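You operate a simulated robot arm through the tools that you are given. There is no shell and no other tool. Be economical: measure what you need, move in short steps, check, and stop when the job is done.

The job below is to be done with a simulated two-armed robot. You get a single attempt, and the scene is never put back.

## Task
Stir about 60 ml of the stock on the set-up card into the feed tank.
Fine: put the jug back, shut the lid, stop the stirrer once the yellow layer is gone. Set down upright: what you pick out.

The check looks at the end state, three seconds after you hand in, the way a careful person would. Anything else that was tipped, shoved, dropped, spilled or broken makes it a failure. A push-on lid holds only when it is set on centred and level and pressed home; a screw cap is set on level and turned clockwise until tight.

## Robot
Two 7-joint arms with two-finger grippers on one trunk, on a base that drives. Base frame: it is fixed to the floor where the robot stands at the start and does not move with it; the origin is under the middle of the robot, x ahead of it, y to its left, z up. Lengths are in m, angles in rad, forces in N, time in s.
The left shoulder is at the start at [0.078, 0.151, 0.988], the right one opposite. With the tool pointing down near the work surface each hand reaches from about 0.3 to 0.8 m from the robot's upright axis, wherever it stands, measured 20 degrees to its own side. Places, roughly: feed jug [0.5, -1.5, 0.75]; feed tank [0.7, -0.1, 0.4]; lid of the feed tank [0.6, -0.1, 0.8]; stirrer button [0.8, -0.1, 0.9]; strainer of the feed tank [0.6, -0.1, 0.8]. Payload 2.54 kg a hand.
Tool frame (each hand has its own): the origin (TCP) lies between the finger pads and is the grasp point; the fingertips stand 0.03 m ahead of it; z points along the fingers, y is the line along which they close. The gripper opens to 0.116 m. The gripper's body begins 0.095 m behind the TCP.
Orientation is that of the tool frame in the base frame, as a unit quaternion [x, y, z, w]. With the fingers straight down and closing along the base's y, the tool's x points along the base's -x, its y along +y and its z along -z.

## Interface
- The arms move only by the tool servo_tool. It takes "left_deltas", "right_deltas" or both (then of equal length, played together; a hand with none holds still); each is a list of rows, each an object of numbers (a shift or turn left out is 0, a gripper value left out holds the last): "wx", "wy", "wz": the turn, a rotation vector about the tool's x, y, z in degrees; "x", "y", "z": the shift along the tool's x, y, z in cm; "fingers": the opening, from 0 (shut) to 1 (fully open). In form: [{"wx": .., "wy": .., "wz": .., "x": .., "y": .., "z": .., "fingers": ..}, ...]. A call has 1 to 12 rows; each row shifts and turns the commanded pose from where the row before left it, along the tool's axes as they then stand. Rows are played at 5 a second. More than 0.05 m and 0.15 rad between two rows, or a gripper value outside its range, and nothing of the call is played. A pose out of reach is approached as far as the arm can. The call stops where the force on the tool passes 70 N (or 10 N more than at its start, if that is more) or the arm is blocked; 0.2 s more then pass. Each finger travels about 0.072 m/s and halts on what it meets, pressing with about 24 N; the grip force reading is that of the motor and also rises with nothing between the fingers. The clock runs only during rows and for 0.2 s after the last one: add rows that do not move to give the fingers time. The reply holds the time, the measured pose of the TCP, the force on the tool along the base axes, the opening and the grip force, in the units named above and with some noise, with the torque about the TCP (base axes, N m) and any sound that the robot's microphone picked up.
- Cameras (640 x 400 px; columns grow to the right, rows downward): "scene" is now at [0.1559, -0.0294, 1.1336]; the picture's right is [-0.32, -0.95, 0.00], its down [-0.28, 0.10, -0.95] and it looks along [0.90, -0.30, -0.30] (base axes); focal length 214 px, centre (320, 200). "left" rides on the left gripper at [0.069, 0.015, -0.122] in its tool frame; the picture's right is [-0.21, 0.98, 0.00], its down [-0.83, -0.18, -0.53] and it looks along [-0.52, -0.11, 0.85] (tool axes); focal length 251 px, centre (320, 200). "right" rides on the right gripper at [0.069, -0.015, -0.122] in its tool frame; the picture's right is [0.21, 0.98, 0.00], its down [-0.83, 0.18, -0.53] and it looks along [-0.52, 0.11, 0.85] (tool axes); focal length 251 px, centre (320, 200). There is no depth. A picture from a camera that has moved, and an enlarged one, comes with that camera's place and axes in the base frame and with its lens.
- capture(camera): a new picture of that camera. The clock stands still meanwhile.
- move_column(by): slides the trunk up (or, below 0, down) by that many m; the arms and the scene camera ride with it, the base frame stays. It gives what a move gives, with no picture.
- base_move(legs): drives the robot by 1 to 6 legs, each [ahead, left, turn to the left] in m, m and rad, along the robot's own axes; the way and the turn of a leg run together, so that a leg with both is an arc; at most 1.5 m and 3.142 rad a leg. The arms and the cameras ride along, it lands a little off, and it stops where it bumps. It gives what a move gives.
- head_to(pan, tilt): turns the head with the scene camera to pan (to the left, within 1.396 rad either way) and tilt (down, from -0.506 to 1.204), counted from straight ahead of the robot. It gives what a move gives.
- zoom(camera, box): a new picture of the part [left, top, right, bottom] of that camera's present view, enlarged. The clock stands still meanwhile.
- sign_off(): hands the job in; it is judged then, once.

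Go step by step. Nothing tells you exact positions but the pictures and the camera data: compare them with the known pose of the tool, close in by small moves and look again before you grip or let go. The budget is 120 turns and 88 pictures, counting those below and the enlarged ones. Unless the task says otherwise, let go and move clear before handing in, and close with one line.

The tools are called after "Request:" as name(argument=value, ...) on one line, values as JSON. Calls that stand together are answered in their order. servo_tool: Moves the arms, as the interface text tells. Its arguments: {"type":"object","properties":{"left_deltas":{"type":"array","items":{"type":"object","properties":{"wx":{"type":"number"},"wy":{"type":"number"},"wz":{"type":"number"},"x":{"type":"number"},"y":{"type":"number"},"z":{"type":"number"},"fingers":{"type":"number"}}}},"right_deltas":{"type":"array","items":{"type":"object","properties":{"wx":{"type":"number"},"wy":{"type":"number"},"wz":{"type":"number"},"x":{"type":"number"},"y":{"type":"number"},"z":{"type":"number"},"fingers":{"type":"number"}}}}},"required":[]} The other tools are called the same way: move_column (by) slides the trunk up or down; base_move (legs) drives the base; head_to (pan, tilt) turns the head that bears the scene camera; capture (camera) takes a picture; zoom (camera, box) takes an enlarged picture of a part of a camera's view; sign_off () hands the job in.

At the start:

```text
time_s: 0.0
left_position: [0.4064, 0.0241, 1.1516]
left_orientation: [0.0, 1.0, 0.0, 0.0]
left_contact_force: [0.0, -0.1, -0.3]
left_moment: [0.01, 0.01, -0.04]
left_grip_width: 0.116
left_grasp_force: 0.1
right_position: [0.3826, -0.2937, 0.9992]
right_orientation: [0.001, 1.0, 0.0, 0.0]
right_contact_force: [-1.0, -1.0, 0.1]
right_moment: [-0.01, 0.0, 0.0]
right_grip_width: 0.1162
right_grasp_force: 0.2
trunk travel left (down, up): [-0.225, 0.064]
robot x, y, heading: [0.0025, -0.0023, -0.001]
head pan, tilt: [-0.325, 0.305]
```

scene: 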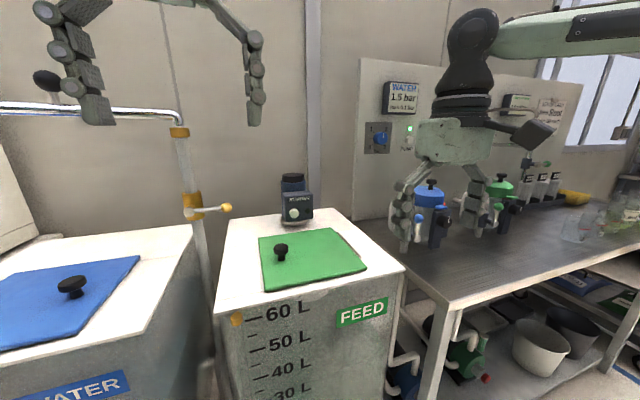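
right: 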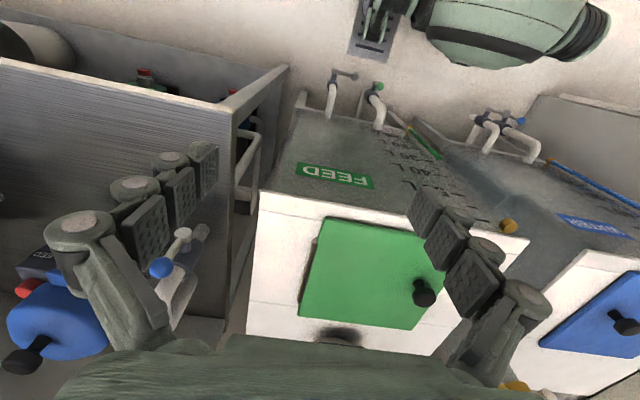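
left: 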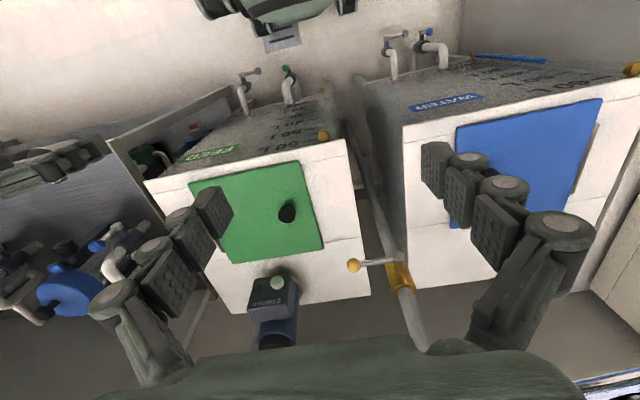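

I see the feed tank with a green lid ahead, the stirrer motor behind it, and a bench to the right with cards on the wall. First I'll read the cards and look along the bench.

Request:
zoom(camera="scene", box=[360, 60, 600, 210])

Request:
head_to(pan=-1.1, tilt=0.35)

Request:
capture(camera="scene")

```text
2.67 times, centred on (480, 135) of scene
camera zoom: at [0.1559, -0.0294, 1.1336], right [-0.32, -0.95, 0.0], down [-0.28, 0.1, -0.95], along [0.9, -0.3, -0.3], focal length 572 px, centre (-107, 373)
```

zoom: 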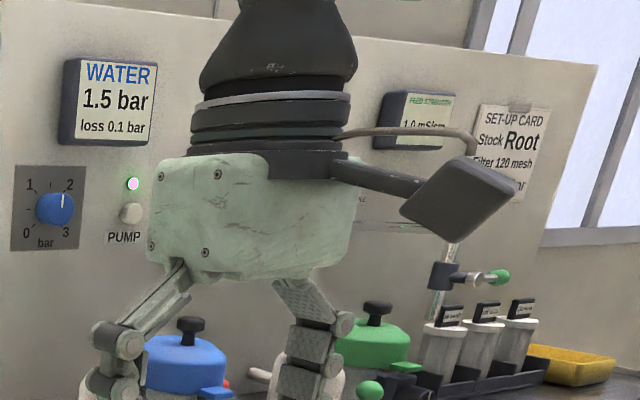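

```text
time_s: 1.1
left_position: [0.4069, 0.0232, 1.1507]
left_orientation: [0.0, 1.0, 0.0, 0.0]
left_contact_force: [-0.7, -0.5, -0.4]
left_moment: [-0.01, 0.04, -0.01]
left_grip_width: 0.1157
left_grasp_force: 0.1
right_position: [0.3817, -0.2939, 1.0004]
right_orientation: [0.001, 1.0, 0.0, 0.0]
right_contact_force: [-0.2, 0.8, 0.1]
right_moment: [-0.03, 0.02, -0.01]
right_grip_width: 0.1158
right_grasp_force: 0.0
trunk travel left (down, up): [-0.225, 0.064]
robot x, y, heading: [-0.0033, -0.0003, -0.002]
head pan, tilt: [-1.1, 0.351]
```

```text
83 pictures are left
camera scene: at [0.1097, -0.0825, 1.1294], right [-0.89, -0.45, 0.0], down [-0.16, 0.31, -0.94], along [0.43, -0.84, -0.34], focal length 214 px, centre (320, 200)
```

scene: 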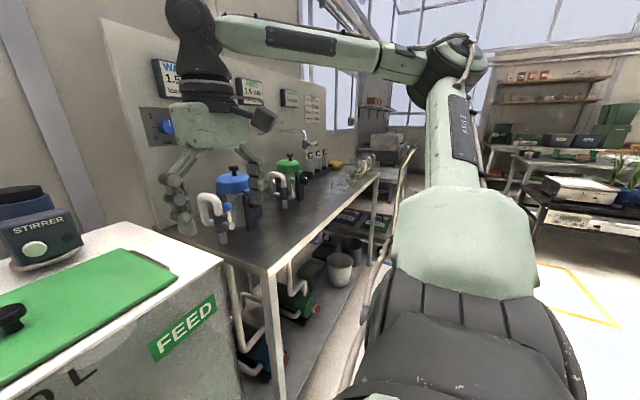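

The card says stock "Root" and the bench's front edge is near x 0.44, running from y -0.45 to about -1.65. I'll drive right along the bench to read the bottles.

Request:
base_move(legs=[[0, -0.9, 0]])

Request:
head_to(pan=-0.3, tilt=0.4)

Request:
capture(camera="scene")

```text
time_s: 10.2
left_position: [0.4207, -0.8728, 1.1519]
left_orientation: [-0.015, 1.0, 0.0, 0.0]
left_contact_force: [0.7, -0.1, -0.2]
left_moment: [0.01, 0.01, -0.03]
left_grip_width: 0.1162
left_grasp_force: 0.0
right_position: [0.4057, -1.1893, 1.0002]
right_orientation: [-0.015, 1.0, 0.0, 0.0]
right_contact_force: [-0.3, -0.7, -0.2]
right_moment: [0.0, 0.01, 0.0]
right_grip_width: 0.1158
right_grasp_force: 0.1
trunk travel left (down, up): [-0.225, 0.064]
robot x, y, heading: [0.0147, -0.9061, 0.035]
head pan, tilt: [-1.1, 0.351]
```

```text
time_s: 11.3
left_position: [0.4201, -0.8712, 1.1502]
left_orientation: [-0.016, 1.0, 0.0, 0.0]
left_contact_force: [0.3, 0.4, 0.3]
left_moment: [-0.03, 0.03, 0.0]
left_grip_width: 0.1158
left_grasp_force: 0.0
right_position: [0.4051, -1.1889, 0.9995]
right_orientation: [-0.015, 1.0, 0.0, 0.0]
right_contact_force: [-0.2, 0.0, 0.8]
right_moment: [0.0, 0.0, -0.03]
right_grip_width: 0.116
right_grasp_force: 0.0
trunk travel left (down, up): [-0.225, 0.064]
robot x, y, heading: [0.0133, -0.909, 0.032]
head pan, tilt: [-0.3, 0.4]
```

```text
82 pictures are left
camera scene: at [0.1708, -0.9297, 1.1248], right [-0.27, -0.96, 0.0], down [-0.38, 0.1, -0.92], along [0.89, -0.25, -0.39], focal length 214 px, centre (320, 200)
```

scene: 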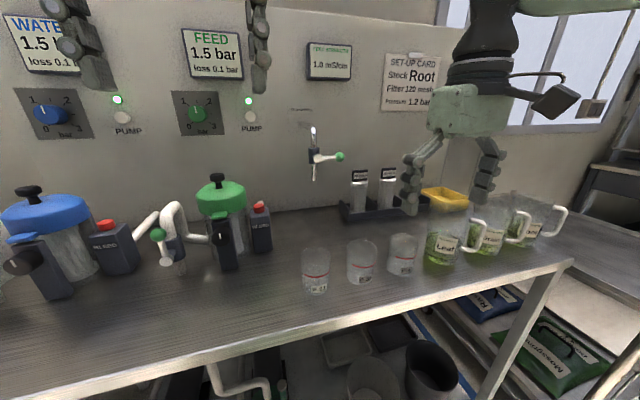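

Request:
zoom(camera="scene", box=[290, 150, 450, 310])

Request:
zoom(camera="scene", box=[400, 170, 580, 290])

Request:
zoom(camera="scene", box=[270, 30, 450, 150])

```text
2.50 times, centred on (370, 230) of scene
camera zoom: at [0.1708, -0.9297, 1.1248], right [-0.27, -0.96, 0.0], down [-0.38, 0.1, -0.92], along [0.89, -0.25, -0.39], focal length 536 px, centre (195, 125)
```

zoom: 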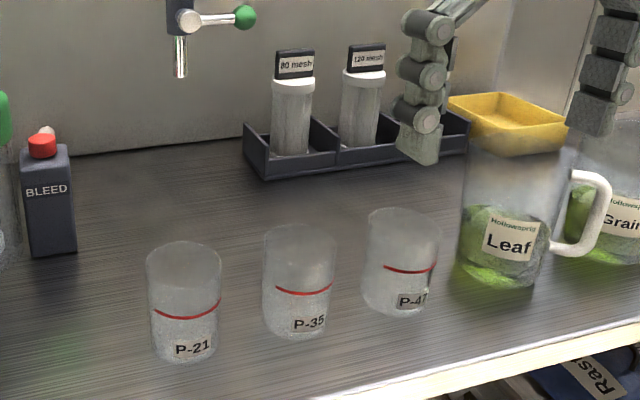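

```text
3.33 times, centred on (490, 230) of scene
camera zoom: at [0.1708, -0.9297, 1.1248], right [-0.27, -0.96, 0.0], down [-0.38, 0.1, -0.92], along [0.89, -0.25, -0.39], focal length 715 px, centre (-247, 100)
```

zoom: 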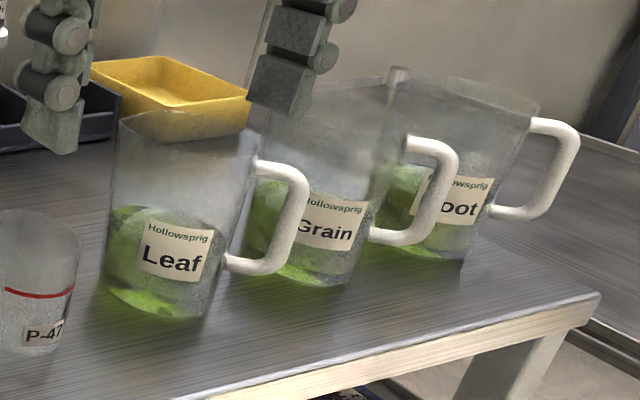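

```text
3.33 times, centred on (360, 90) of scene
camera zoom: at [0.1708, -0.9297, 1.1248], right [-0.27, -0.96, 0.0], down [-0.38, 0.1, -0.92], along [0.89, -0.25, -0.39], focal length 715 px, centre (187, 567)
```

zoom: 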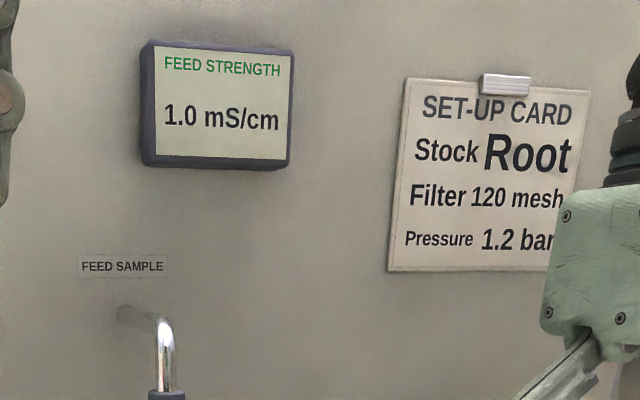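

The Root jug is the rightmost of three, at about (0.53, -1.69), with a handle toward -y. I'll drive on to stand in front of it and look closely.

Request:
base_move(legs=[[0, -0.55, -0.033]])

Request:
head_to(pan=-0.15, tilt=0.65)

Request:
capture(camera="scene")

Request:
capture(camera="right")

```text
time_s: 17.1
left_position: [0.4253, -1.4441, 1.1497]
left_orientation: [0.009, 1.0, -0.001, 0.0]
left_contact_force: [0.5, -0.7, 0.3]
left_moment: [0.0, 0.02, 0.01]
left_grip_width: 0.1161
left_grasp_force: 0.1
right_position: [0.3962, -1.76, 1.0004]
right_orientation: [0.009, 1.0, 0.001, 0.0]
right_contact_force: [-0.1, 0.3, -0.5]
right_moment: [0.0, -0.02, 0.03]
right_grip_width: 0.116
right_grasp_force: 0.0
trunk travel left (down, up): [-0.225, 0.064]
robot x, y, heading: [0.0214, -1.46, -0.011]
head pan, tilt: [-0.3, 0.4]
```

```text
time_s: 17.9
left_position: [0.4245, -1.4455, 1.1511]
left_orientation: [0.008, 1.0, 0.0, -0.001]
left_contact_force: [-0.2, -0.5, 0.1]
left_moment: [0.0, 0.0, 0.0]
left_grip_width: 0.1158
left_grasp_force: 0.1
right_position: [0.3957, -1.7601, 0.9999]
right_orientation: [0.009, 1.0, 0.0, 0.0]
right_contact_force: [-0.6, 0.2, -0.4]
right_moment: [0.0, -0.02, 0.01]
right_grip_width: 0.1158
right_grasp_force: 0.0
trunk travel left (down, up): [-0.225, 0.064]
robot x, y, heading: [0.0206, -1.4637, -0.015]
head pan, tilt: [-0.15, 0.649]
```

```text
78 pictures are left
camera scene: at [0.1716, -1.4759, 1.1024], right [-0.17, -0.99, 0.0], down [-0.6, 0.1, -0.8], along [0.79, -0.13, -0.6], focal length 214 px, centre (320, 200)
```

scene: 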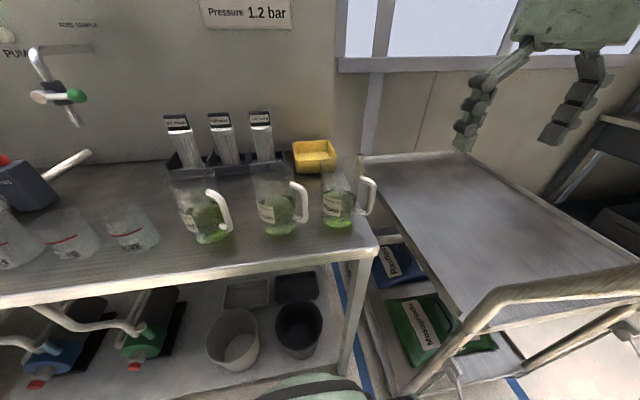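

```text
77 pictures are left
camera right: at [0.3268, -1.7742, 1.1217], right [-0.2, 0.98, 0.0], down [0.83, 0.17, 0.53], along [0.52, 0.11, -0.85], focal length 251 px, centre (320, 200)
```

right: 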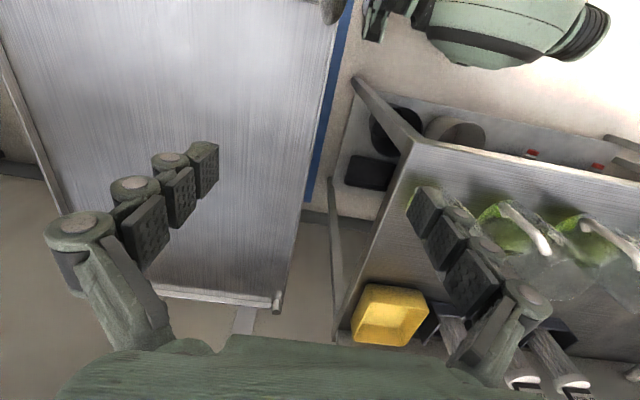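

Request:
zoom(camera="scene", box=[290, 150, 390, 240])

Request:
zoom(camera="scene", box=[80, 180, 240, 280])

```text
4.44 times, centred on (340, 195) of scene
camera zoom: at [0.1716, -1.4759, 1.1024], right [-0.17, -0.99, 0.0], down [-0.6, 0.1, -0.8], along [0.79, -0.13, -0.6], focal length 953 px, centre (231, 222)
```

zoom: 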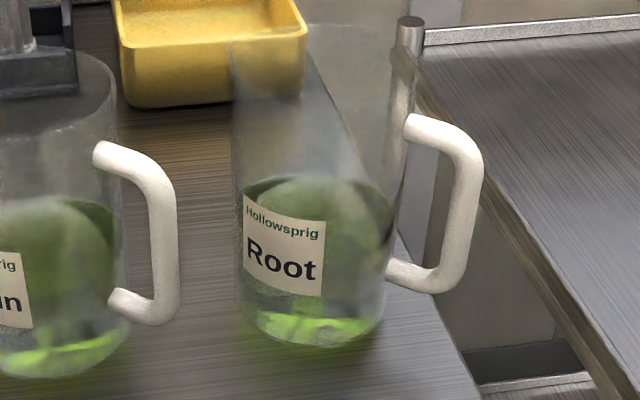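

```text
4.00 times, centred on (160, 230) of scene
camera zoom: at [0.1716, -1.4759, 1.1024], right [-0.17, -0.99, 0.0], down [-0.6, 0.1, -0.8], along [0.79, -0.13, -0.6], focal length 858 px, centre (960, 80)
```

zoom: 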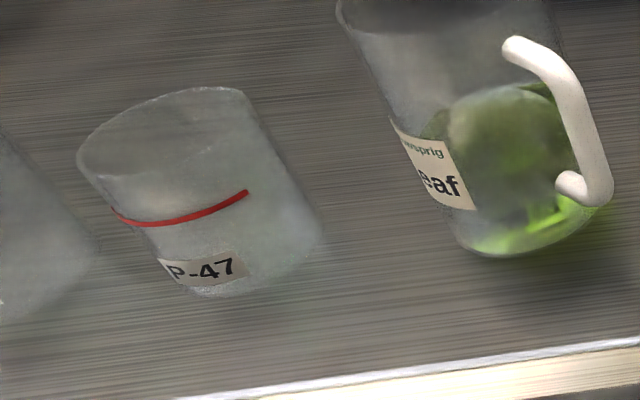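

The jugs are on a bench top I now triangulate at z≈0.81, with Root near (0.465, -1.56) and a body of about 7 cm. I plan a top-down body grasp with the fingers closing along x, clear of the handle; first I'll raise and yaw the right hand.

Request:
servo_tool(right_deltas=[{"z": -4}, {"z": -4, "wz": 8}, {"z": -4, "wz": 8}, {"wz": 8.2}, {"wz": 8.2}, {"wz": 8.2}, {"wz": 8.2}, {"wz": 8.2}, {"wz": 8.2}, {"wz": 8.2}, {"wz": 8.2}, {"wz": 8.2}])

Request:
capture(camera="right")

```text
time_s: 20.5
left_position: [0.4249, -1.4437, 1.1507]
left_orientation: [0.008, 1.0, 0.0, -0.001]
left_contact_force: [-0.3, 0.6, -0.1]
left_moment: [0.0, 0.01, 0.03]
left_grip_width: 0.1159
left_grasp_force: 0.0
right_position: [0.3953, -1.7606, 1.1207]
right_orientation: [0.713, 0.701, 0.001, 0.001]
right_contact_force: [-0.2, 0.4, 0.3]
right_moment: [-0.04, 0.02, 0.03]
right_grip_width: 0.116
right_grasp_force: 0.2
trunk travel left (down, up): [-0.225, 0.064]
robot x, y, heading: [0.0188, -1.4617, -0.014]
head pan, tilt: [-0.15, 0.649]
```

```text
74 pictures are left
camera right: at [0.3821, -1.6903, 1.2419], right [0.98, 0.2, 0.0], down [0.17, -0.83, 0.53], along [0.11, -0.52, -0.85], focal length 251 px, centre (320, 200)
```

right: 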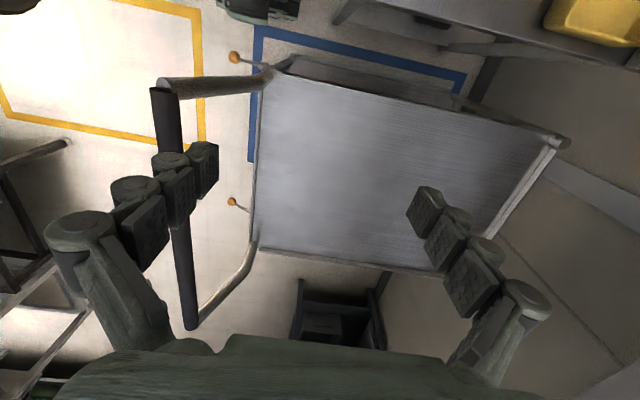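

Request:
servo_tool(right_deltas=[{"x": 4.5, "y": 1.2}, {"x": 4.5, "y": 1.2}, {"x": 4.5, "y": 1.2}, {"x": 4.5, "y": 1.2}, {"x": 4, "y": 1.2}, {"y": 1}, {}])

Request:
capture(camera="right")

```text
time_s: 22.1
left_position: [0.4266, -1.4434, 1.1507]
left_orientation: [0.007, 1.0, 0.0, 0.0]
left_contact_force: [1.3, 8.8, -11.7]
left_moment: [0.16, 0.14, 0.08]
left_grip_width: 0.1064
left_grasp_force: 0.0
right_position: [0.4517, -1.5816, 1.1077]
right_orientation: [0.711, 0.703, 0.002, 0.0]
right_contact_force: [-2.0, -7.4, 11.1]
right_moment: [1.75, 0.07, 0.35]
right_grip_width: 0.1163
right_grasp_force: 0.1
right hand out of reach, approached as far as the arm can: row 4, 5, 6
trunk travel left (down, up): [-0.225, 0.064]
robot x, y, heading: [0.0229, -1.4584, -0.016]
head pan, tilt: [-0.15, 0.649]
```

```text
73 pictures are left
camera right: at [0.4376, -1.5121, 1.229], right [0.98, 0.2, 0.0], down [0.17, -0.83, 0.53], along [0.11, -0.52, -0.85], focal length 251 px, centre (320, 200)
```

right: 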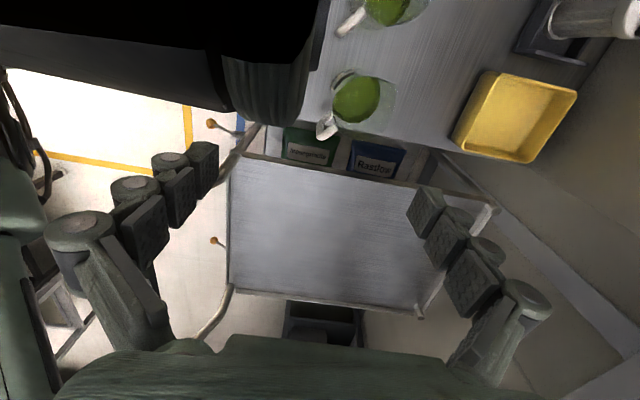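

The right hand touched the left one, so I'll back off and move the left arm away to the left.

Request:
servo_tool(right_deltas=[{"x": -3}, {"x": -3}, {}, {}, {}, {}, {}], left_deltas=[{}, {"y": 2}, {"y": 4}, {"y": 4}, {"y": 4}, {"y": 4}, {"y": 4}])

Request:
capture(camera="right")

```text
time_s: 23.7
left_position: [0.4302, -1.2197, 1.1499]
left_orientation: [0.007, 1.0, -0.002, 0.001]
left_contact_force: [0.0, 0.9, -0.7]
left_moment: [-0.06, 0.01, -0.01]
left_grip_width: 0.1162
left_grasp_force: 0.1
right_position: [0.4512, -1.6426, 1.1085]
right_orientation: [0.712, 0.702, 0.001, 0.001]
right_contact_force: [0.3, 0.7, 0.1]
right_moment: [-0.01, 0.03, 0.01]
right_grip_width: 0.116
right_grasp_force: 0.1
trunk travel left (down, up): [-0.225, 0.064]
robot x, y, heading: [0.0163, -1.4612, -0.019]
head pan, tilt: [-0.15, 0.649]
```

```text
72 pictures are left
camera right: at [0.436, -1.5729, 1.23], right [0.98, 0.2, 0.0], down [0.17, -0.83, 0.53], along [0.11, -0.52, -0.85], focal length 251 px, centre (320, 200)
```

right: 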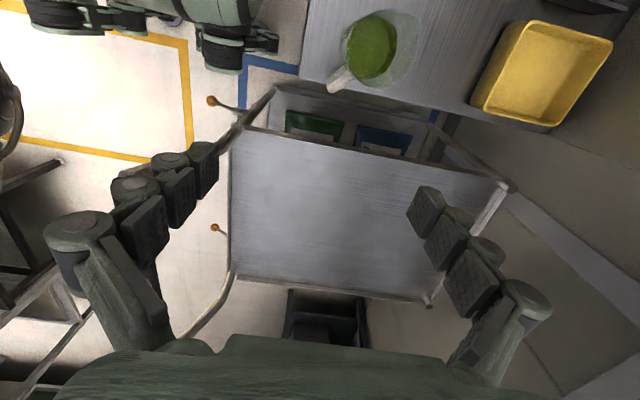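

Request:
zoom(camera="right", box=[300, 0, 450, 100])

```text
4.00 times, centred on (375, 50) of right
camera zoom: at [0.436, -1.5729, 1.23], right [0.98, 0.2, 0.0], down [0.17, -0.83, 0.53], along [0.11, -0.52, -0.85], focal length 1006 px, centre (100, 800)
```

zoom: 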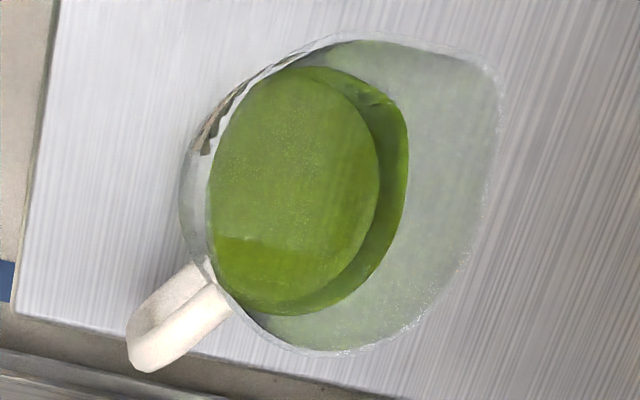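

The jug has a spout at about 52° from +x toward +y, with the handle opposite. I'll yaw the hand so the camera side faces the handle and the fingers close perpendicular to it.

Request:
servo_tool(right_deltas=[{"wz": -8.4}, {"wz": -8.4}, {"wz": -8.4}, {"wz": -8.4}, {"wz": -8.4}, {"wz": -8.4}, {"wz": -8.4}, {"wz": -8.4}, {"wz": -8.4}, {"wz": -8.4}, {"wz": -8.4}, {"wz": -8.4}])

Request:
servo_tool(right_deltas=[{"wz": -8.2}, {"wz": -8.2}, {"wz": -8.2}, {"wz": -8.2}, {"wz": -8.2}, {}, {}])

Request:
capture(camera="right")

```text
time_s: 26.3
left_position: [0.4323, -1.2208, 1.1496]
left_orientation: [0.007, 1.0, 0.0, 0.0]
left_contact_force: [-0.7, -0.2, -0.3]
left_moment: [-0.01, 0.0, -0.02]
left_grip_width: 0.1162
left_grasp_force: 0.0
right_position: [0.4511, -1.642, 1.1062]
right_orientation: [-0.089, 0.996, -0.001, 0.001]
right_contact_force: [0.3, 0.5, -0.4]
right_moment: [0.0, -0.02, -0.03]
right_grip_width: 0.1163
right_grasp_force: 0.1
trunk travel left (down, up): [-0.225, 0.064]
robot x, y, heading: [0.0197, -1.461, -0.016]
head pan, tilt: [-0.15, 0.649]
```

```text
time_s: 27.9
left_position: [0.4307, -1.2204, 1.1501]
left_orientation: [0.008, 1.0, 0.0, 0.0]
left_contact_force: [1.1, 0.8, -0.8]
left_moment: [-0.01, 0.01, -0.03]
left_grip_width: 0.1161
left_grasp_force: 0.1
right_position: [0.4526, -1.6429, 1.1072]
right_orientation: [-0.431, 0.902, 0.0, 0.0]
right_contact_force: [-0.4, -0.3, 0.4]
right_moment: [-0.01, 0.0, -0.04]
right_grip_width: 0.1162
right_grasp_force: 0.0
trunk travel left (down, up): [-0.225, 0.064]
robot x, y, heading: [0.0209, -1.4578, -0.012]
head pan, tilt: [-0.15, 0.649]
```

```text
70 pictures are left
camera right: at [0.4208, -1.7061, 1.2291], right [-0.89, 0.45, 0.0], down [0.38, 0.76, 0.53], along [0.24, 0.48, -0.85], focal length 251 px, centre (320, 200)
```

right: 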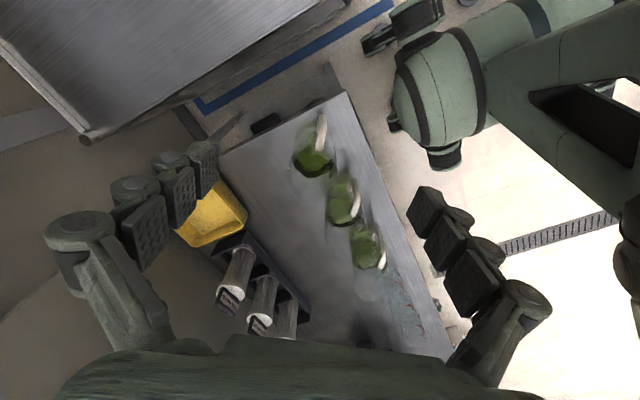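

Request:
zoom(camera="right", box=[270, 90, 430, 290])

```text
2.00 times, centred on (350, 190) of right
camera zoom: at [0.4208, -1.7061, 1.2291], right [-0.89, 0.45, 0.0], down [0.38, 0.76, 0.53], along [0.24, 0.48, -0.85], focal length 503 px, centre (260, 220)
```

zoom: 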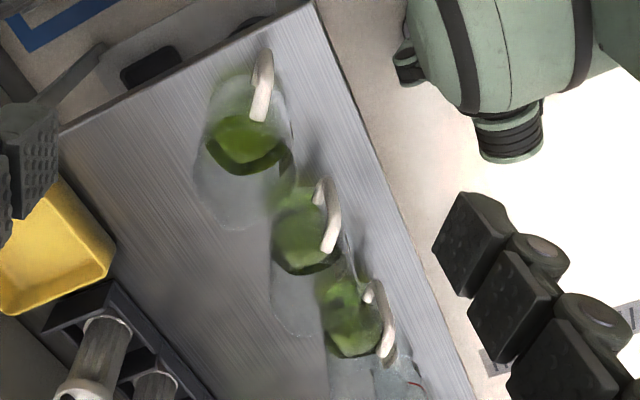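

The Grain jug's handle comes close to one finger spot, so I'll turn a further 27° so the fingers close nearly along x, then move over the jug.

Request:
servo_tool(right_deltas=[{"wz": -6.75}, {"wz": -6.75}, {"wz": -6.75}, {"wz": -6.75}, {"x": -3, "y": -1.3}, {"x": -3, "y": -1.3}, {"x": -3, "y": -1.3}, {}, {}])

Request:
capture(camera="right")

Request:
capture(camera="scene")

```text
time_s: 29.9
left_position: [0.4317, -1.2223, 1.1501]
left_orientation: [0.007, 1.0, 0.0, 0.0]
left_contact_force: [-0.2, 0.4, 0.3]
left_moment: [-0.03, -0.03, 0.03]
left_grip_width: 0.1162
left_grasp_force: 0.1
right_position: [0.4847, -1.5962, 1.0988]
right_orientation: [-0.63, 0.777, 0.0, 0.0]
right_contact_force: [0.0, 0.1, -0.1]
right_moment: [-0.02, 0.01, -0.01]
right_grip_width: 0.1159
right_grasp_force: 0.1
right hand out of reach, approached as far as the arm can: row 6, 7
trunk travel left (down, up): [-0.225, 0.064]
robot x, y, heading: [0.0159, -1.4595, -0.012]
head pan, tilt: [-0.15, 0.649]
```

```text
68 pictures are left
camera right: at [0.4859, -1.6669, 1.2201], right [-1.0, -0.01, 0.0], down [-0.01, 0.85, 0.53], along [0.0, 0.53, -0.85], focal length 251 px, centre (320, 200)
```

right: 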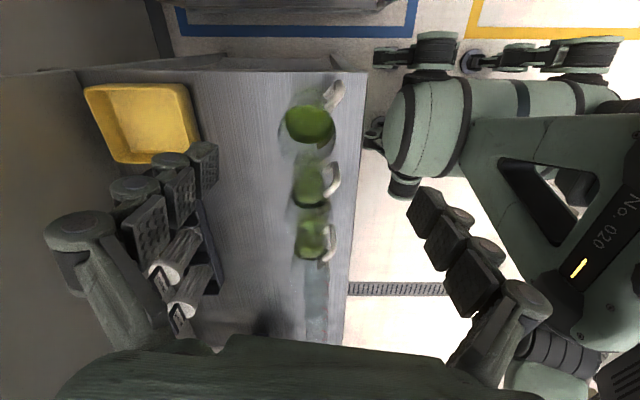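

```text
67 pictures are left
camera scene: at [0.1716, -1.4759, 1.1023], right [-0.16, -0.99, 0.0], down [-0.6, 0.1, -0.8], along [0.79, -0.13, -0.6], focal length 214 px, centre (320, 200)
```

scene: 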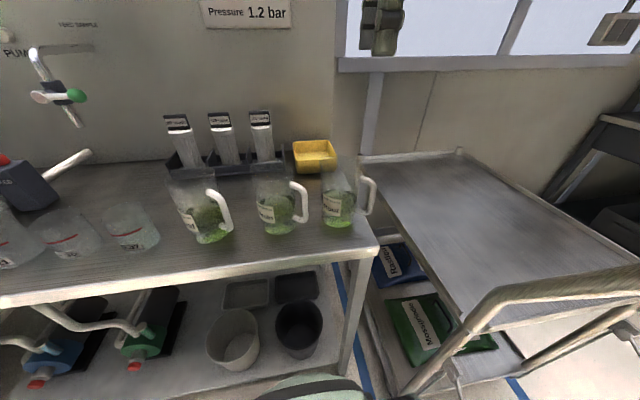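

The far height limits reach; I'll descend a little and slide over the jug at about z 0.99, then check.

Request:
move_column(by=0.05)

Request:
servo_tool(right_deltas=[{"z": 4}, {"z": 4}, {"z": 4}, {"z": 3}, {}, {}])

Request:
capture(camera="right")

```text
time_s: 30.8
left_position: [0.4311, -1.2213, 1.1999]
left_orientation: [0.007, 1.0, 0.0, -0.001]
left_contact_force: [0.9, 1.1, 0.2]
left_moment: [0.01, 0.03, -0.02]
left_grip_width: 0.1159
left_grasp_force: 0.0
right_position: [0.4854, -1.5962, 1.1482]
right_orientation: [-0.63, 0.777, 0.0, 0.0]
right_contact_force: [0.1, -0.2, 0.5]
right_moment: [0.02, -0.01, 0.02]
right_grip_width: 0.1156
right_grasp_force: 0.0
trunk travel left (down, up): [-0.275, 0.014]
robot x, y, heading: [0.0185, -1.4615, -0.015]
head pan, tilt: [-0.15, 0.649]
```

```text
time_s: 32.2
left_position: [0.4304, -1.2209, 1.1984]
left_orientation: [0.008, 1.0, 0.0, 0.0]
left_contact_force: [0.2, 0.2, 0.7]
left_moment: [-0.02, 0.02, -0.01]
left_grip_width: 0.116
left_grasp_force: 0.1
right_position: [0.4854, -1.5929, 0.9997]
right_orientation: [-0.63, 0.777, -0.001, 0.001]
right_contact_force: [0.3, -0.3, -0.5]
right_moment: [0.0, 0.02, -0.05]
right_grip_width: 0.1161
right_grasp_force: 0.0
trunk travel left (down, up): [-0.275, 0.014]
robot x, y, heading: [0.0196, -1.4586, -0.017]
head pan, tilt: [-0.15, 0.649]
```

```text
66 pictures are left
camera right: at [0.4867, -1.6634, 1.1202], right [-1.0, -0.01, 0.0], down [-0.01, 0.85, 0.53], along [0.0, 0.53, -0.85], focal length 251 px, centre (320, 200)
```

right: 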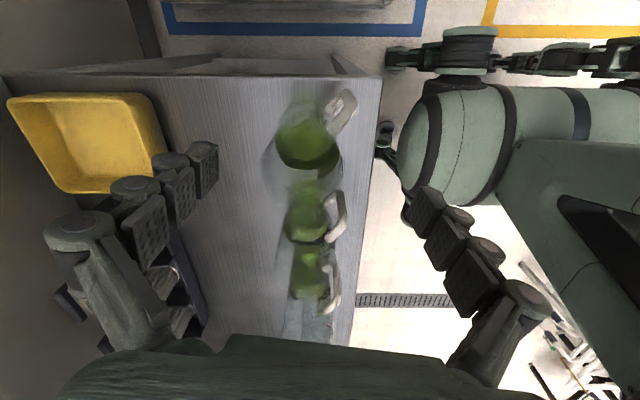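

Request:
servo_tool(right_deltas=[{"x": -2.1, "y": -0.6}, {"x": -2.1, "y": -0.6}, {"z": 2}, {}])

Request:
capture(camera="right")

Request:
zoom(camera="right", box=[230, 90, 390, 190])

Request:
capture(camera="scene")

```text
time_s: 33.2
left_position: [0.4313, -1.2217, 1.2008]
left_orientation: [0.008, 1.0, 0.0, 0.0]
left_contact_force: [-0.3, 0.5, -0.1]
left_moment: [0.01, 0.0, -0.01]
left_grip_width: 0.1158
left_grasp_force: 0.1
right_position: [0.5055, -1.5572, 0.9779]
right_orientation: [-0.63, 0.777, 0.0, -0.001]
right_contact_force: [0.4, 0.1, -0.1]
right_moment: [0.02, -0.03, 0.01]
right_grip_width: 0.1161
right_grasp_force: 0.1
trunk travel left (down, up): [-0.275, 0.014]
robot x, y, heading: [0.0193, -1.4599, -0.016]
head pan, tilt: [-0.15, 0.649]
```

```text
65 pictures are left
camera right: at [0.507, -1.6275, 1.1008], right [-1.0, -0.01, 0.0], down [-0.01, 0.85, 0.53], along [0.0, 0.53, -0.85], focal length 251 px, centre (320, 200)
```

right: 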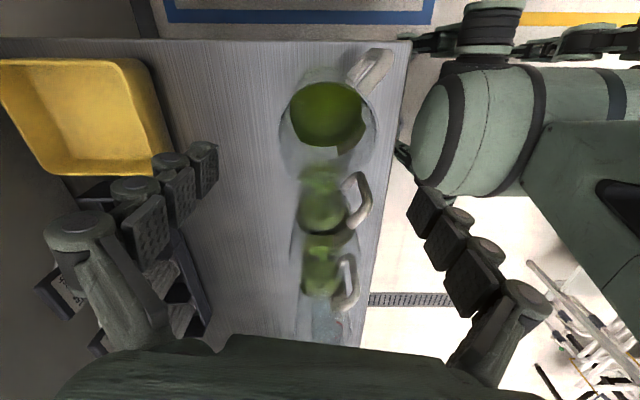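

```text
4.00 times, centred on (310, 140) of right
camera zoom: at [0.507, -1.6275, 1.1008], right [-1.0, -0.01, 0.0], down [-0.01, 0.85, 0.53], along [0.0, 0.53, -0.85], focal length 1006 px, centre (360, 440)
```

zoom: 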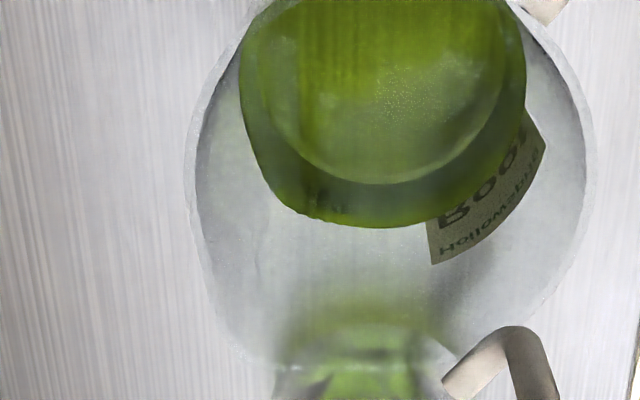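

```text
63 pictures are left
camera scene: at [0.1717, -1.4759, 1.1523], right [-0.16, -0.99, 0.0], down [-0.6, 0.1, -0.8], along [0.79, -0.13, -0.6], focal length 214 px, centre (320, 200)
```

scene: 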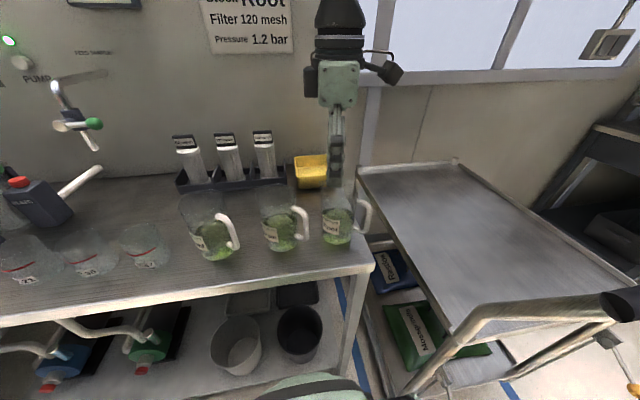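

The jug is centred at about (0.499, -1.562); I'll nudge over and descend with the fingers open.

Request:
servo_tool(right_deltas=[{"x": 0.6, "y": 0.5}, {"z": 2}, {"z": 2}, {"z": 2}, {}, {}])

Request:
capture(camera="right")

Request:
zoom(camera="scene", box=[270, 130, 430, 270])

```text
time_s: 34.6
left_position: [0.4316, -1.2216, 1.1997]
left_orientation: [0.007, 1.0, 0.0, 0.0]
left_contact_force: [-0.9, 0.5, 0.7]
left_moment: [0.02, -0.01, 0.02]
left_grip_width: 0.1162
left_grasp_force: 0.1
right_position: [0.4989, -1.5617, 0.9184]
right_orientation: [-0.63, 0.777, 0.0, 0.0]
right_contact_force: [-0.1, 0.2, -0.4]
right_moment: [0.0, 0.03, 0.02]
right_grip_width: 0.1162
right_grasp_force: 0.1
trunk travel left (down, up): [-0.275, 0.014]
robot x, y, heading: [0.0148, -1.4571, -0.016]
head pan, tilt: [-0.15, 0.649]
```

```text
62 pictures are left
camera right: at [0.5008, -1.6314, 1.0395], right [-1.0, -0.01, 0.0], down [-0.01, 0.85, 0.53], along [0.0, 0.53, -0.85], focal length 251 px, centre (320, 200)
```

right: 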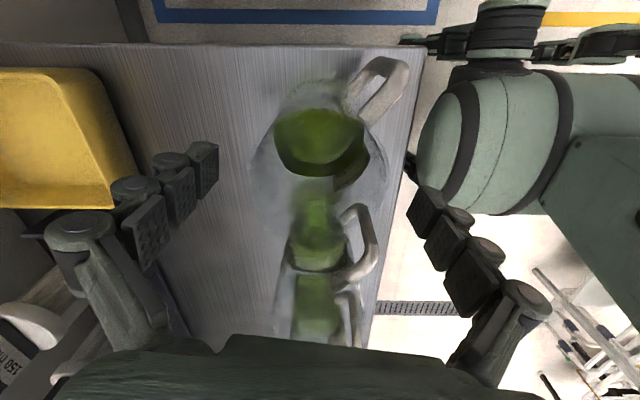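

```text
2.86 times, centred on (350, 200) of scene
camera zoom: at [0.1716, -1.4759, 1.1523], right [-0.16, -0.99, 0.0], down [-0.6, 0.1, -0.8], along [0.79, -0.13, -0.6], focal length 613 px, centre (234, 200)
```

zoom: 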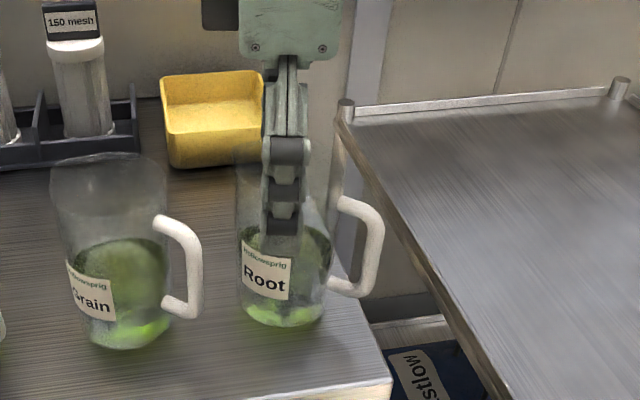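

Request:
servo_tool(right_deltas=[{"z": 2}, {"z": 2}, {"z": 2}, {"z": 1.2}, {}])

Request:
capture(camera="right")

Request:
zoom(camera="scene", box=[270, 130, 430, 270])

```text
time_s: 35.8
left_position: [0.4306, -1.2206, 1.1997]
left_orientation: [0.008, 1.0, 0.0, 0.0]
left_contact_force: [0.1, 0.4, 0.3]
left_moment: [0.03, 0.01, 0.02]
left_grip_width: 0.1163
left_grasp_force: 0.1
right_position: [0.4993, -1.5617, 0.8465]
right_orientation: [-0.629, 0.778, 0.0, 0.001]
right_contact_force: [0.3, 0.0, -0.8]
right_moment: [-0.02, 0.0, -0.02]
right_grip_width: 0.116
right_grasp_force: 0.0
trunk travel left (down, up): [-0.275, 0.014]
robot x, y, heading: [0.0176, -1.4614, -0.018]
head pan, tilt: [-0.15, 0.649]
```

```text
60 pictures are left
camera right: at [0.5002, -1.632, 0.9682], right [-1.0, -0.01, 0.0], down [-0.01, 0.85, 0.53], along [0.0, 0.53, -0.85], focal length 251 px, centre (320, 200)
```

right: 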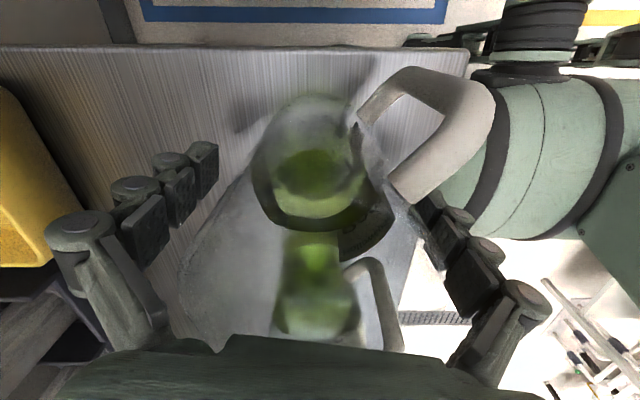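

```text
2.86 times, centred on (350, 200) of scene
camera zoom: at [0.1715, -1.4758, 1.1523], right [-0.16, -0.99, 0.0], down [-0.6, 0.1, -0.8], along [0.79, -0.13, -0.6], focal length 613 px, centre (234, 200)
```

zoom: 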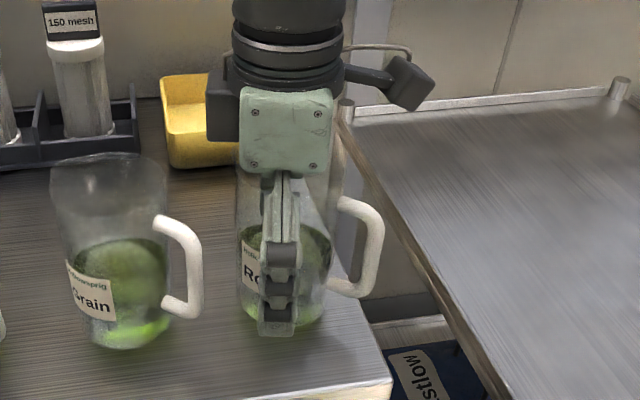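

The fingers straddle the jug with the handle clear. Closing.

Request:
servo_tool(right_deltas=[{"fingers": 0.75}, {}, {"fingers": 0.5}, {}, {"fingers": 0.3}, {}, {"fingers": 0}, {}, {}])

Request:
capture(camera="right")

```text
time_s: 37.8
left_position: [0.4304, -1.2212, 1.2001]
left_orientation: [0.008, 1.0, 0.0, 0.001]
left_contact_force: [-0.1, -0.3, 0.1]
left_moment: [0.01, 0.02, 0.03]
left_grip_width: 0.1162
left_grasp_force: 0.2
right_position: [0.4997, -1.5627, 0.8488]
right_orientation: [-0.629, 0.778, -0.001, 0.003]
right_contact_force: [6.4, -0.4, 25.3]
right_moment: [-0.32, 0.02, 0.14]
right_grip_width: 0.0831
right_grasp_force: 24.0
trunk travel left (down, up): [-0.275, 0.014]
robot x, y, heading: [0.0156, -1.4597, -0.02]
head pan, tilt: [-0.15, 0.649]
```

```text
58 pictures are left
camera right: at [0.4998, -1.6317, 0.9702], right [-1.0, -0.01, -0.01], down [-0.01, 0.84, 0.53], along [0.0, 0.53, -0.84], focal length 251 px, centre (320, 200)
```

right: 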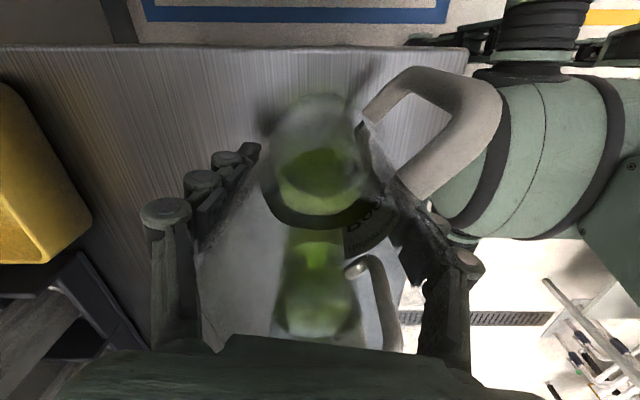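

Gripped at 0.083 m. Now lift gently.

Request:
servo_tool(right_deltas=[{"z": -0.5}, {"z": -0.5}, {"z": -1}, {"z": -1}, {}, {}, {}])

Request:
zoom(camera="scene", box=[270, 130, 430, 270])

```text
time_s: 39.4
left_position: [0.4307, -1.2209, 1.2003]
left_orientation: [0.008, 1.0, 0.001, 0.0]
left_contact_force: [0.1, 0.3, -0.2]
left_moment: [0.04, 0.0, 0.01]
left_grip_width: 0.1159
left_grasp_force: 0.0
right_position: [0.4993, -1.5615, 0.8772]
right_orientation: [-0.629, 0.777, 0.0, 0.0]
right_contact_force: [0.4, 0.2, -2.5]
right_moment: [0.0, -0.06, -0.02]
right_grip_width: 0.0694
right_grasp_force: 23.6
trunk travel left (down, up): [-0.275, 0.014]
robot x, y, heading: [0.0166, -1.4613, -0.015]
head pan, tilt: [-0.15, 0.649]
```

```text
2.86 times, centred on (350, 200) of scene
camera zoom: at [0.1717, -1.4759, 1.1523], right [-0.16, -0.99, 0.0], down [-0.6, 0.1, -0.8], along [0.79, -0.13, -0.6], focal length 613 px, centre (234, 200)
```

zoom: 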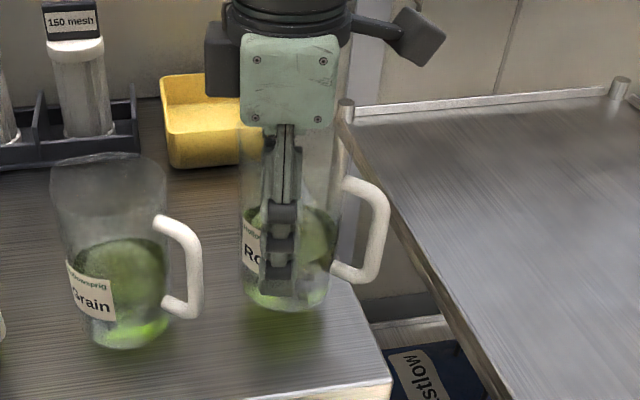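

Request:
capture(camera="right")

Request:
servo_tool(right_deltas=[{"z": -2}, {"z": -2}, {"z": -2}, {}, {}])

Request:
capture(camera="scene")

```text
56 pictures are left
camera right: at [0.4998, -1.6321, 0.9991], right [-1.0, -0.01, 0.0], down [-0.01, 0.85, 0.53], along [0.0, 0.53, -0.85], focal length 251 px, centre (320, 200)
```

right: 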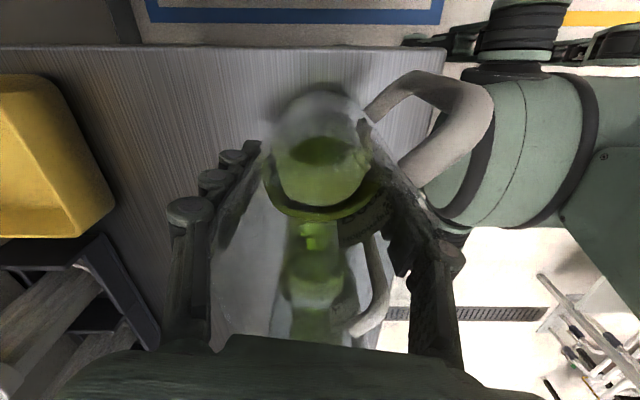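

```text
time_s: 40.6
left_position: [0.4316, -1.2219, 1.2]
left_orientation: [0.008, 1.0, -0.001, 0.0]
left_contact_force: [0.1, 0.2, 0.4]
left_moment: [-0.01, 0.0, -0.01]
left_grip_width: 0.1161
left_grasp_force: 0.1
right_position: [0.5004, -1.5637, 0.9378]
right_orientation: [-0.63, 0.777, 0.0, 0.0]
right_contact_force: [0.8, -0.1, -2.1]
right_moment: [0.06, -0.01, 0.02]
right_grip_width: 0.0697
right_grasp_force: 24.1
trunk travel left (down, up): [-0.275, 0.014]
robot x, y, heading: [0.0218, -1.4604, -0.014]
head pan, tilt: [-0.15, 0.649]
```

```text
55 pictures are left
camera scene: at [0.1717, -1.4759, 1.1523], right [-0.16, -0.99, 0.0], down [-0.6, 0.1, -0.8], along [0.79, -0.13, -0.6], focal length 214 px, centre (320, 200)
```

scene: 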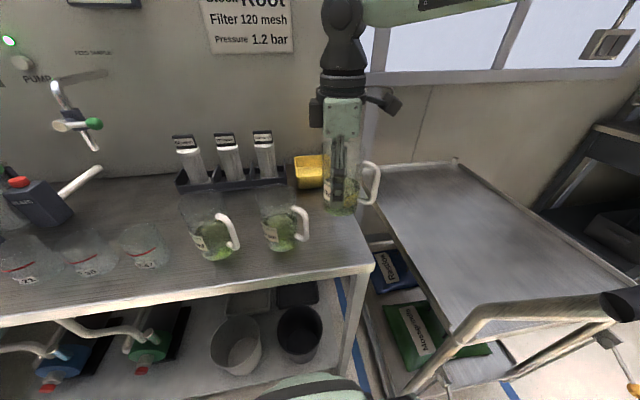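

The jug is held steadily (about 2.3 N). I'll back away from the bench and drive left to the feed tank.

Request:
base_move(legs=[[-0.2, 0, 0.015], [0, 0.75, 0], [0, 0.72, 0]])

Request:
head_to(pan=-0.1, tilt=0.55)

Request:
capture(camera="scene")

```text
time_s: 56.5
left_position: [0.2247, 0.2646, 1.1994]
left_orientation: [0.001, 1.0, 0.0, 0.0]
left_contact_force: [-0.4, -0.7, -0.1]
left_moment: [-0.02, -0.01, 0.02]
left_grip_width: 0.1158
left_grasp_force: 0.0
right_position: [0.2974, -0.0769, 0.9375]
right_orientation: [-0.635, 0.773, 0.001, 0.0]
right_contact_force: [-0.6, -0.1, -1.5]
right_moment: [0.04, -0.06, 0.02]
right_grip_width: 0.069
right_grasp_force: 24.2
trunk travel left (down, up): [-0.275, 0.014]
robot x, y, heading: [-0.1894, 0.0216, -0.002]
head pan, tilt: [-0.15, 0.649]
```

```text
time_s: 57.2
left_position: [0.2255, 0.2643, 1.1993]
left_orientation: [0.001, 1.0, 0.001, 0.0]
left_contact_force: [0.5, 0.1, 0.6]
left_moment: [-0.01, 0.02, -0.04]
left_grip_width: 0.116
left_grasp_force: 0.0
right_position: [0.2964, -0.0756, 0.9372]
right_orientation: [-0.635, 0.773, 0.0, 0.001]
right_contact_force: [0.4, -0.2, -2.1]
right_moment: [0.01, 0.0, 0.04]
right_grip_width: 0.0689
right_grasp_force: 23.5
trunk travel left (down, up): [-0.275, 0.014]
robot x, y, heading: [-0.1842, 0.0176, -0.003]
head pan, tilt: [-0.099, 0.55]
```

```text
54 pictures are left
camera scene: at [-0.028, 0.01, 1.161], right [-0.1, -0.99, 0.0], down [-0.52, 0.05, -0.85], along [0.85, -0.09, -0.52], focal length 214 px, centre (320, 200)
```

scene: 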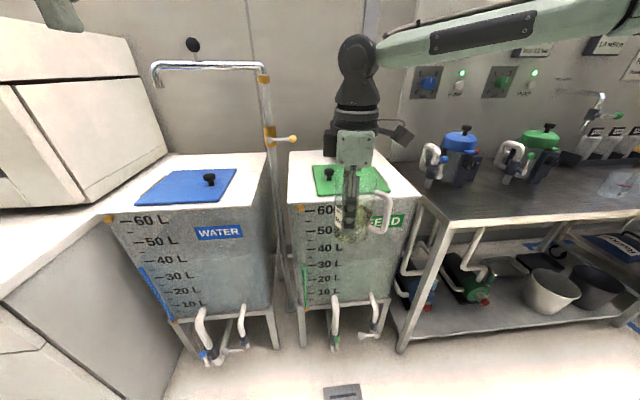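

Tank top is at z≈0.80 with front edge x≈0.54; the lid spans x 0.56–0.83, y −0.035 to −0.295, with its knob near (0.67, −0.087). There's a yellow-handled lever close by at about (0.56, 0.0, 1.0), so I'll tuck the jug in and stand further right for the lid.

Request:
servo_tool(right_deltas=[{"x": 3.45, "y": 1.4, "z": -1}, {"x": 3.45, "y": 1.4, "z": -1}, {"x": 3.45, "y": 1.4, "z": -1}, {"x": 3.45, "y": 1.4, "z": -1}, {"x": 3.4, "y": 1.4, "z": -1}, {}])

Request:
base_move(legs=[[0, -0.33, 0], [0.17, 0, 0]])

Request:
head_to(pan=0.3, tilt=0.45)

Request:
capture(camera="scene")

```text
time_s: 58.6
left_position: [0.2258, 0.2636, 1.1994]
left_orientation: [0.001, 1.0, 0.0, 0.0]
left_contact_force: [-1.3, -0.1, 0.6]
left_moment: [-0.02, -0.03, -0.05]
left_grip_width: 0.1162
left_grasp_force: 0.0
right_position: [0.1965, -0.2339, 0.988]
right_orientation: [-0.635, 0.772, -0.001, 0.0]
right_contact_force: [0.9, 0.4, -3.2]
right_moment: [0.01, 0.02, -0.03]
right_grip_width: 0.0688
right_grasp_force: 23.9
trunk travel left (down, up): [-0.275, 0.014]
robot x, y, heading: [-0.1863, 0.0189, -0.007]
head pan, tilt: [-0.099, 0.55]
```

```text
time_s: 63.3
left_position: [0.3935, -0.0647, 1.1995]
left_orientation: [0.009, 1.0, -0.001, -0.001]
left_contact_force: [-0.4, -0.5, -0.6]
left_moment: [-0.03, 0.08, 0.01]
left_grip_width: 0.1159
left_grasp_force: 0.1
right_position: [0.3572, -0.562, 0.9884]
right_orientation: [-0.629, 0.778, 0.0, -0.001]
right_contact_force: [0.3, 0.4, -2.1]
right_moment: [0.08, -0.01, 0.02]
right_grip_width: 0.0688
right_grasp_force: 24.4
trunk travel left (down, up): [-0.275, 0.014]
robot x, y, heading: [-0.0163, -0.305, -0.015]
head pan, tilt: [-0.099, 0.55]
```

```text
time_s: 64.1
left_position: [0.3919, -0.0651, 1.1995]
left_orientation: [0.008, 1.0, 0.001, 0.001]
left_contact_force: [-0.3, -0.4, 0.7]
left_moment: [0.0, -0.01, 0.02]
left_grip_width: 0.1162
left_grasp_force: 0.0
right_position: [0.357, -0.5618, 0.9874]
right_orientation: [-0.628, 0.778, 0.0, 0.0]
right_contact_force: [-0.5, -0.1, -1.5]
right_moment: [0.04, -0.02, -0.02]
right_grip_width: 0.0689
right_grasp_force: 24.3
trunk travel left (down, up): [-0.275, 0.014]
robot x, y, heading: [-0.0232, -0.3059, -0.014]
head pan, tilt: [0.3, 0.45]
```

```text
53 pictures are left
camera scene: at [0.1348, -0.2784, 1.1701], right [0.28, -0.96, 0.0], down [-0.42, -0.12, -0.9], along [0.86, 0.25, -0.44], focal length 214 px, centre (320, 200)
```

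scene: 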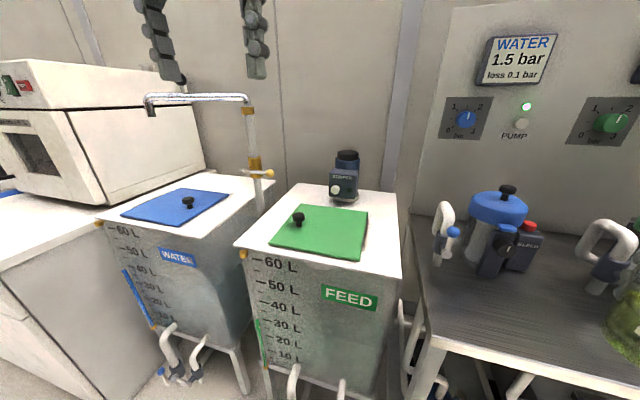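

Now I'll rotate the left hand so it closes along x, with its camera side toward −y, and then move above the knob.

Request:
servo_tool(left_deltas=[{"wz": -8.2}, {"wz": -8.2}, {"wz": -8.2}, {"wz": -8.2}, {"wz": -8.2}, {"wz": -8.2}, {"wz": -8.2}, {"wz": -8.2}, {"wz": -8.2}, {"wz": -8.2}, {"wz": -8.2}, {}])

Request:
servo_tool(left_deltas=[{"z": 3, "y": -3}, {"z": 3, "y": -3}, {"z": 3, "y": -3}, {"z": 3, "y": -3}, {"z": 3, "y": -3}, {"y": -4}, {"y": -4}, {}])

Request:
capture(camera="left")

```text
time_s: 66.7
left_position: [0.3923, -0.0648, 1.1987]
left_orientation: [-0.702, 0.712, 0.0, 0.0]
left_contact_force: [0.5, -0.5, -0.1]
left_moment: [-0.02, 0.02, 0.01]
left_grip_width: 0.1158
left_grasp_force: 0.0
right_position: [0.3576, -0.5616, 0.9878]
right_orientation: [-0.629, 0.778, 0.0, 0.0]
right_contact_force: [-0.2, 0.3, -2.2]
right_moment: [0.02, 0.0, 0.01]
right_grip_width: 0.0692
right_grasp_force: 24.4
trunk travel left (down, up): [-0.275, 0.014]
robot x, y, heading: [-0.0209, -0.3005, -0.015]
head pan, tilt: [0.3, 0.45]
```

```text
time_s: 68.5
left_position: [0.625, -0.0684, 1.0512]
left_orientation: [-0.703, 0.712, 0.0, 0.0]
left_contact_force: [1.0, 0.0, 0.4]
left_moment: [-0.01, -0.02, -0.01]
left_grip_width: 0.116
left_grasp_force: 0.1
right_position: [0.3568, -0.5613, 0.9879]
right_orientation: [-0.629, 0.778, 0.0, 0.0]
right_contact_force: [0.6, 0.5, -1.1]
right_moment: [0.02, 0.02, 0.03]
right_grip_width: 0.069
right_grasp_force: 24.0
trunk travel left (down, up): [-0.275, 0.014]
robot x, y, heading: [-0.0264, -0.3026, -0.015]
head pan, tilt: [0.3, 0.45]
```

```text
52 pictures are left
camera left: at [0.6081, -0.1369, 1.1734], right [-0.97, 0.23, 0.0], down [0.19, 0.82, 0.53], along [0.12, 0.52, -0.85], focal length 251 px, centre (320, 200)
```

left: 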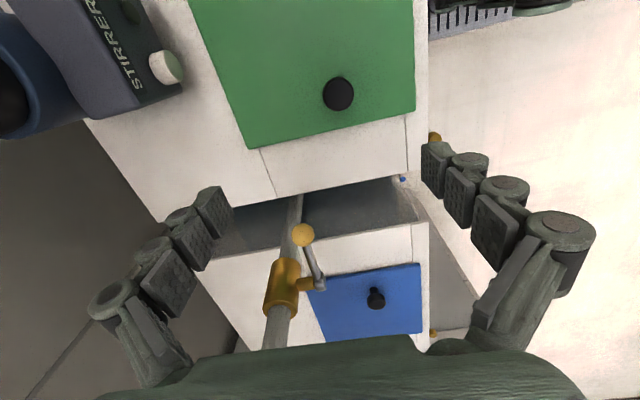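

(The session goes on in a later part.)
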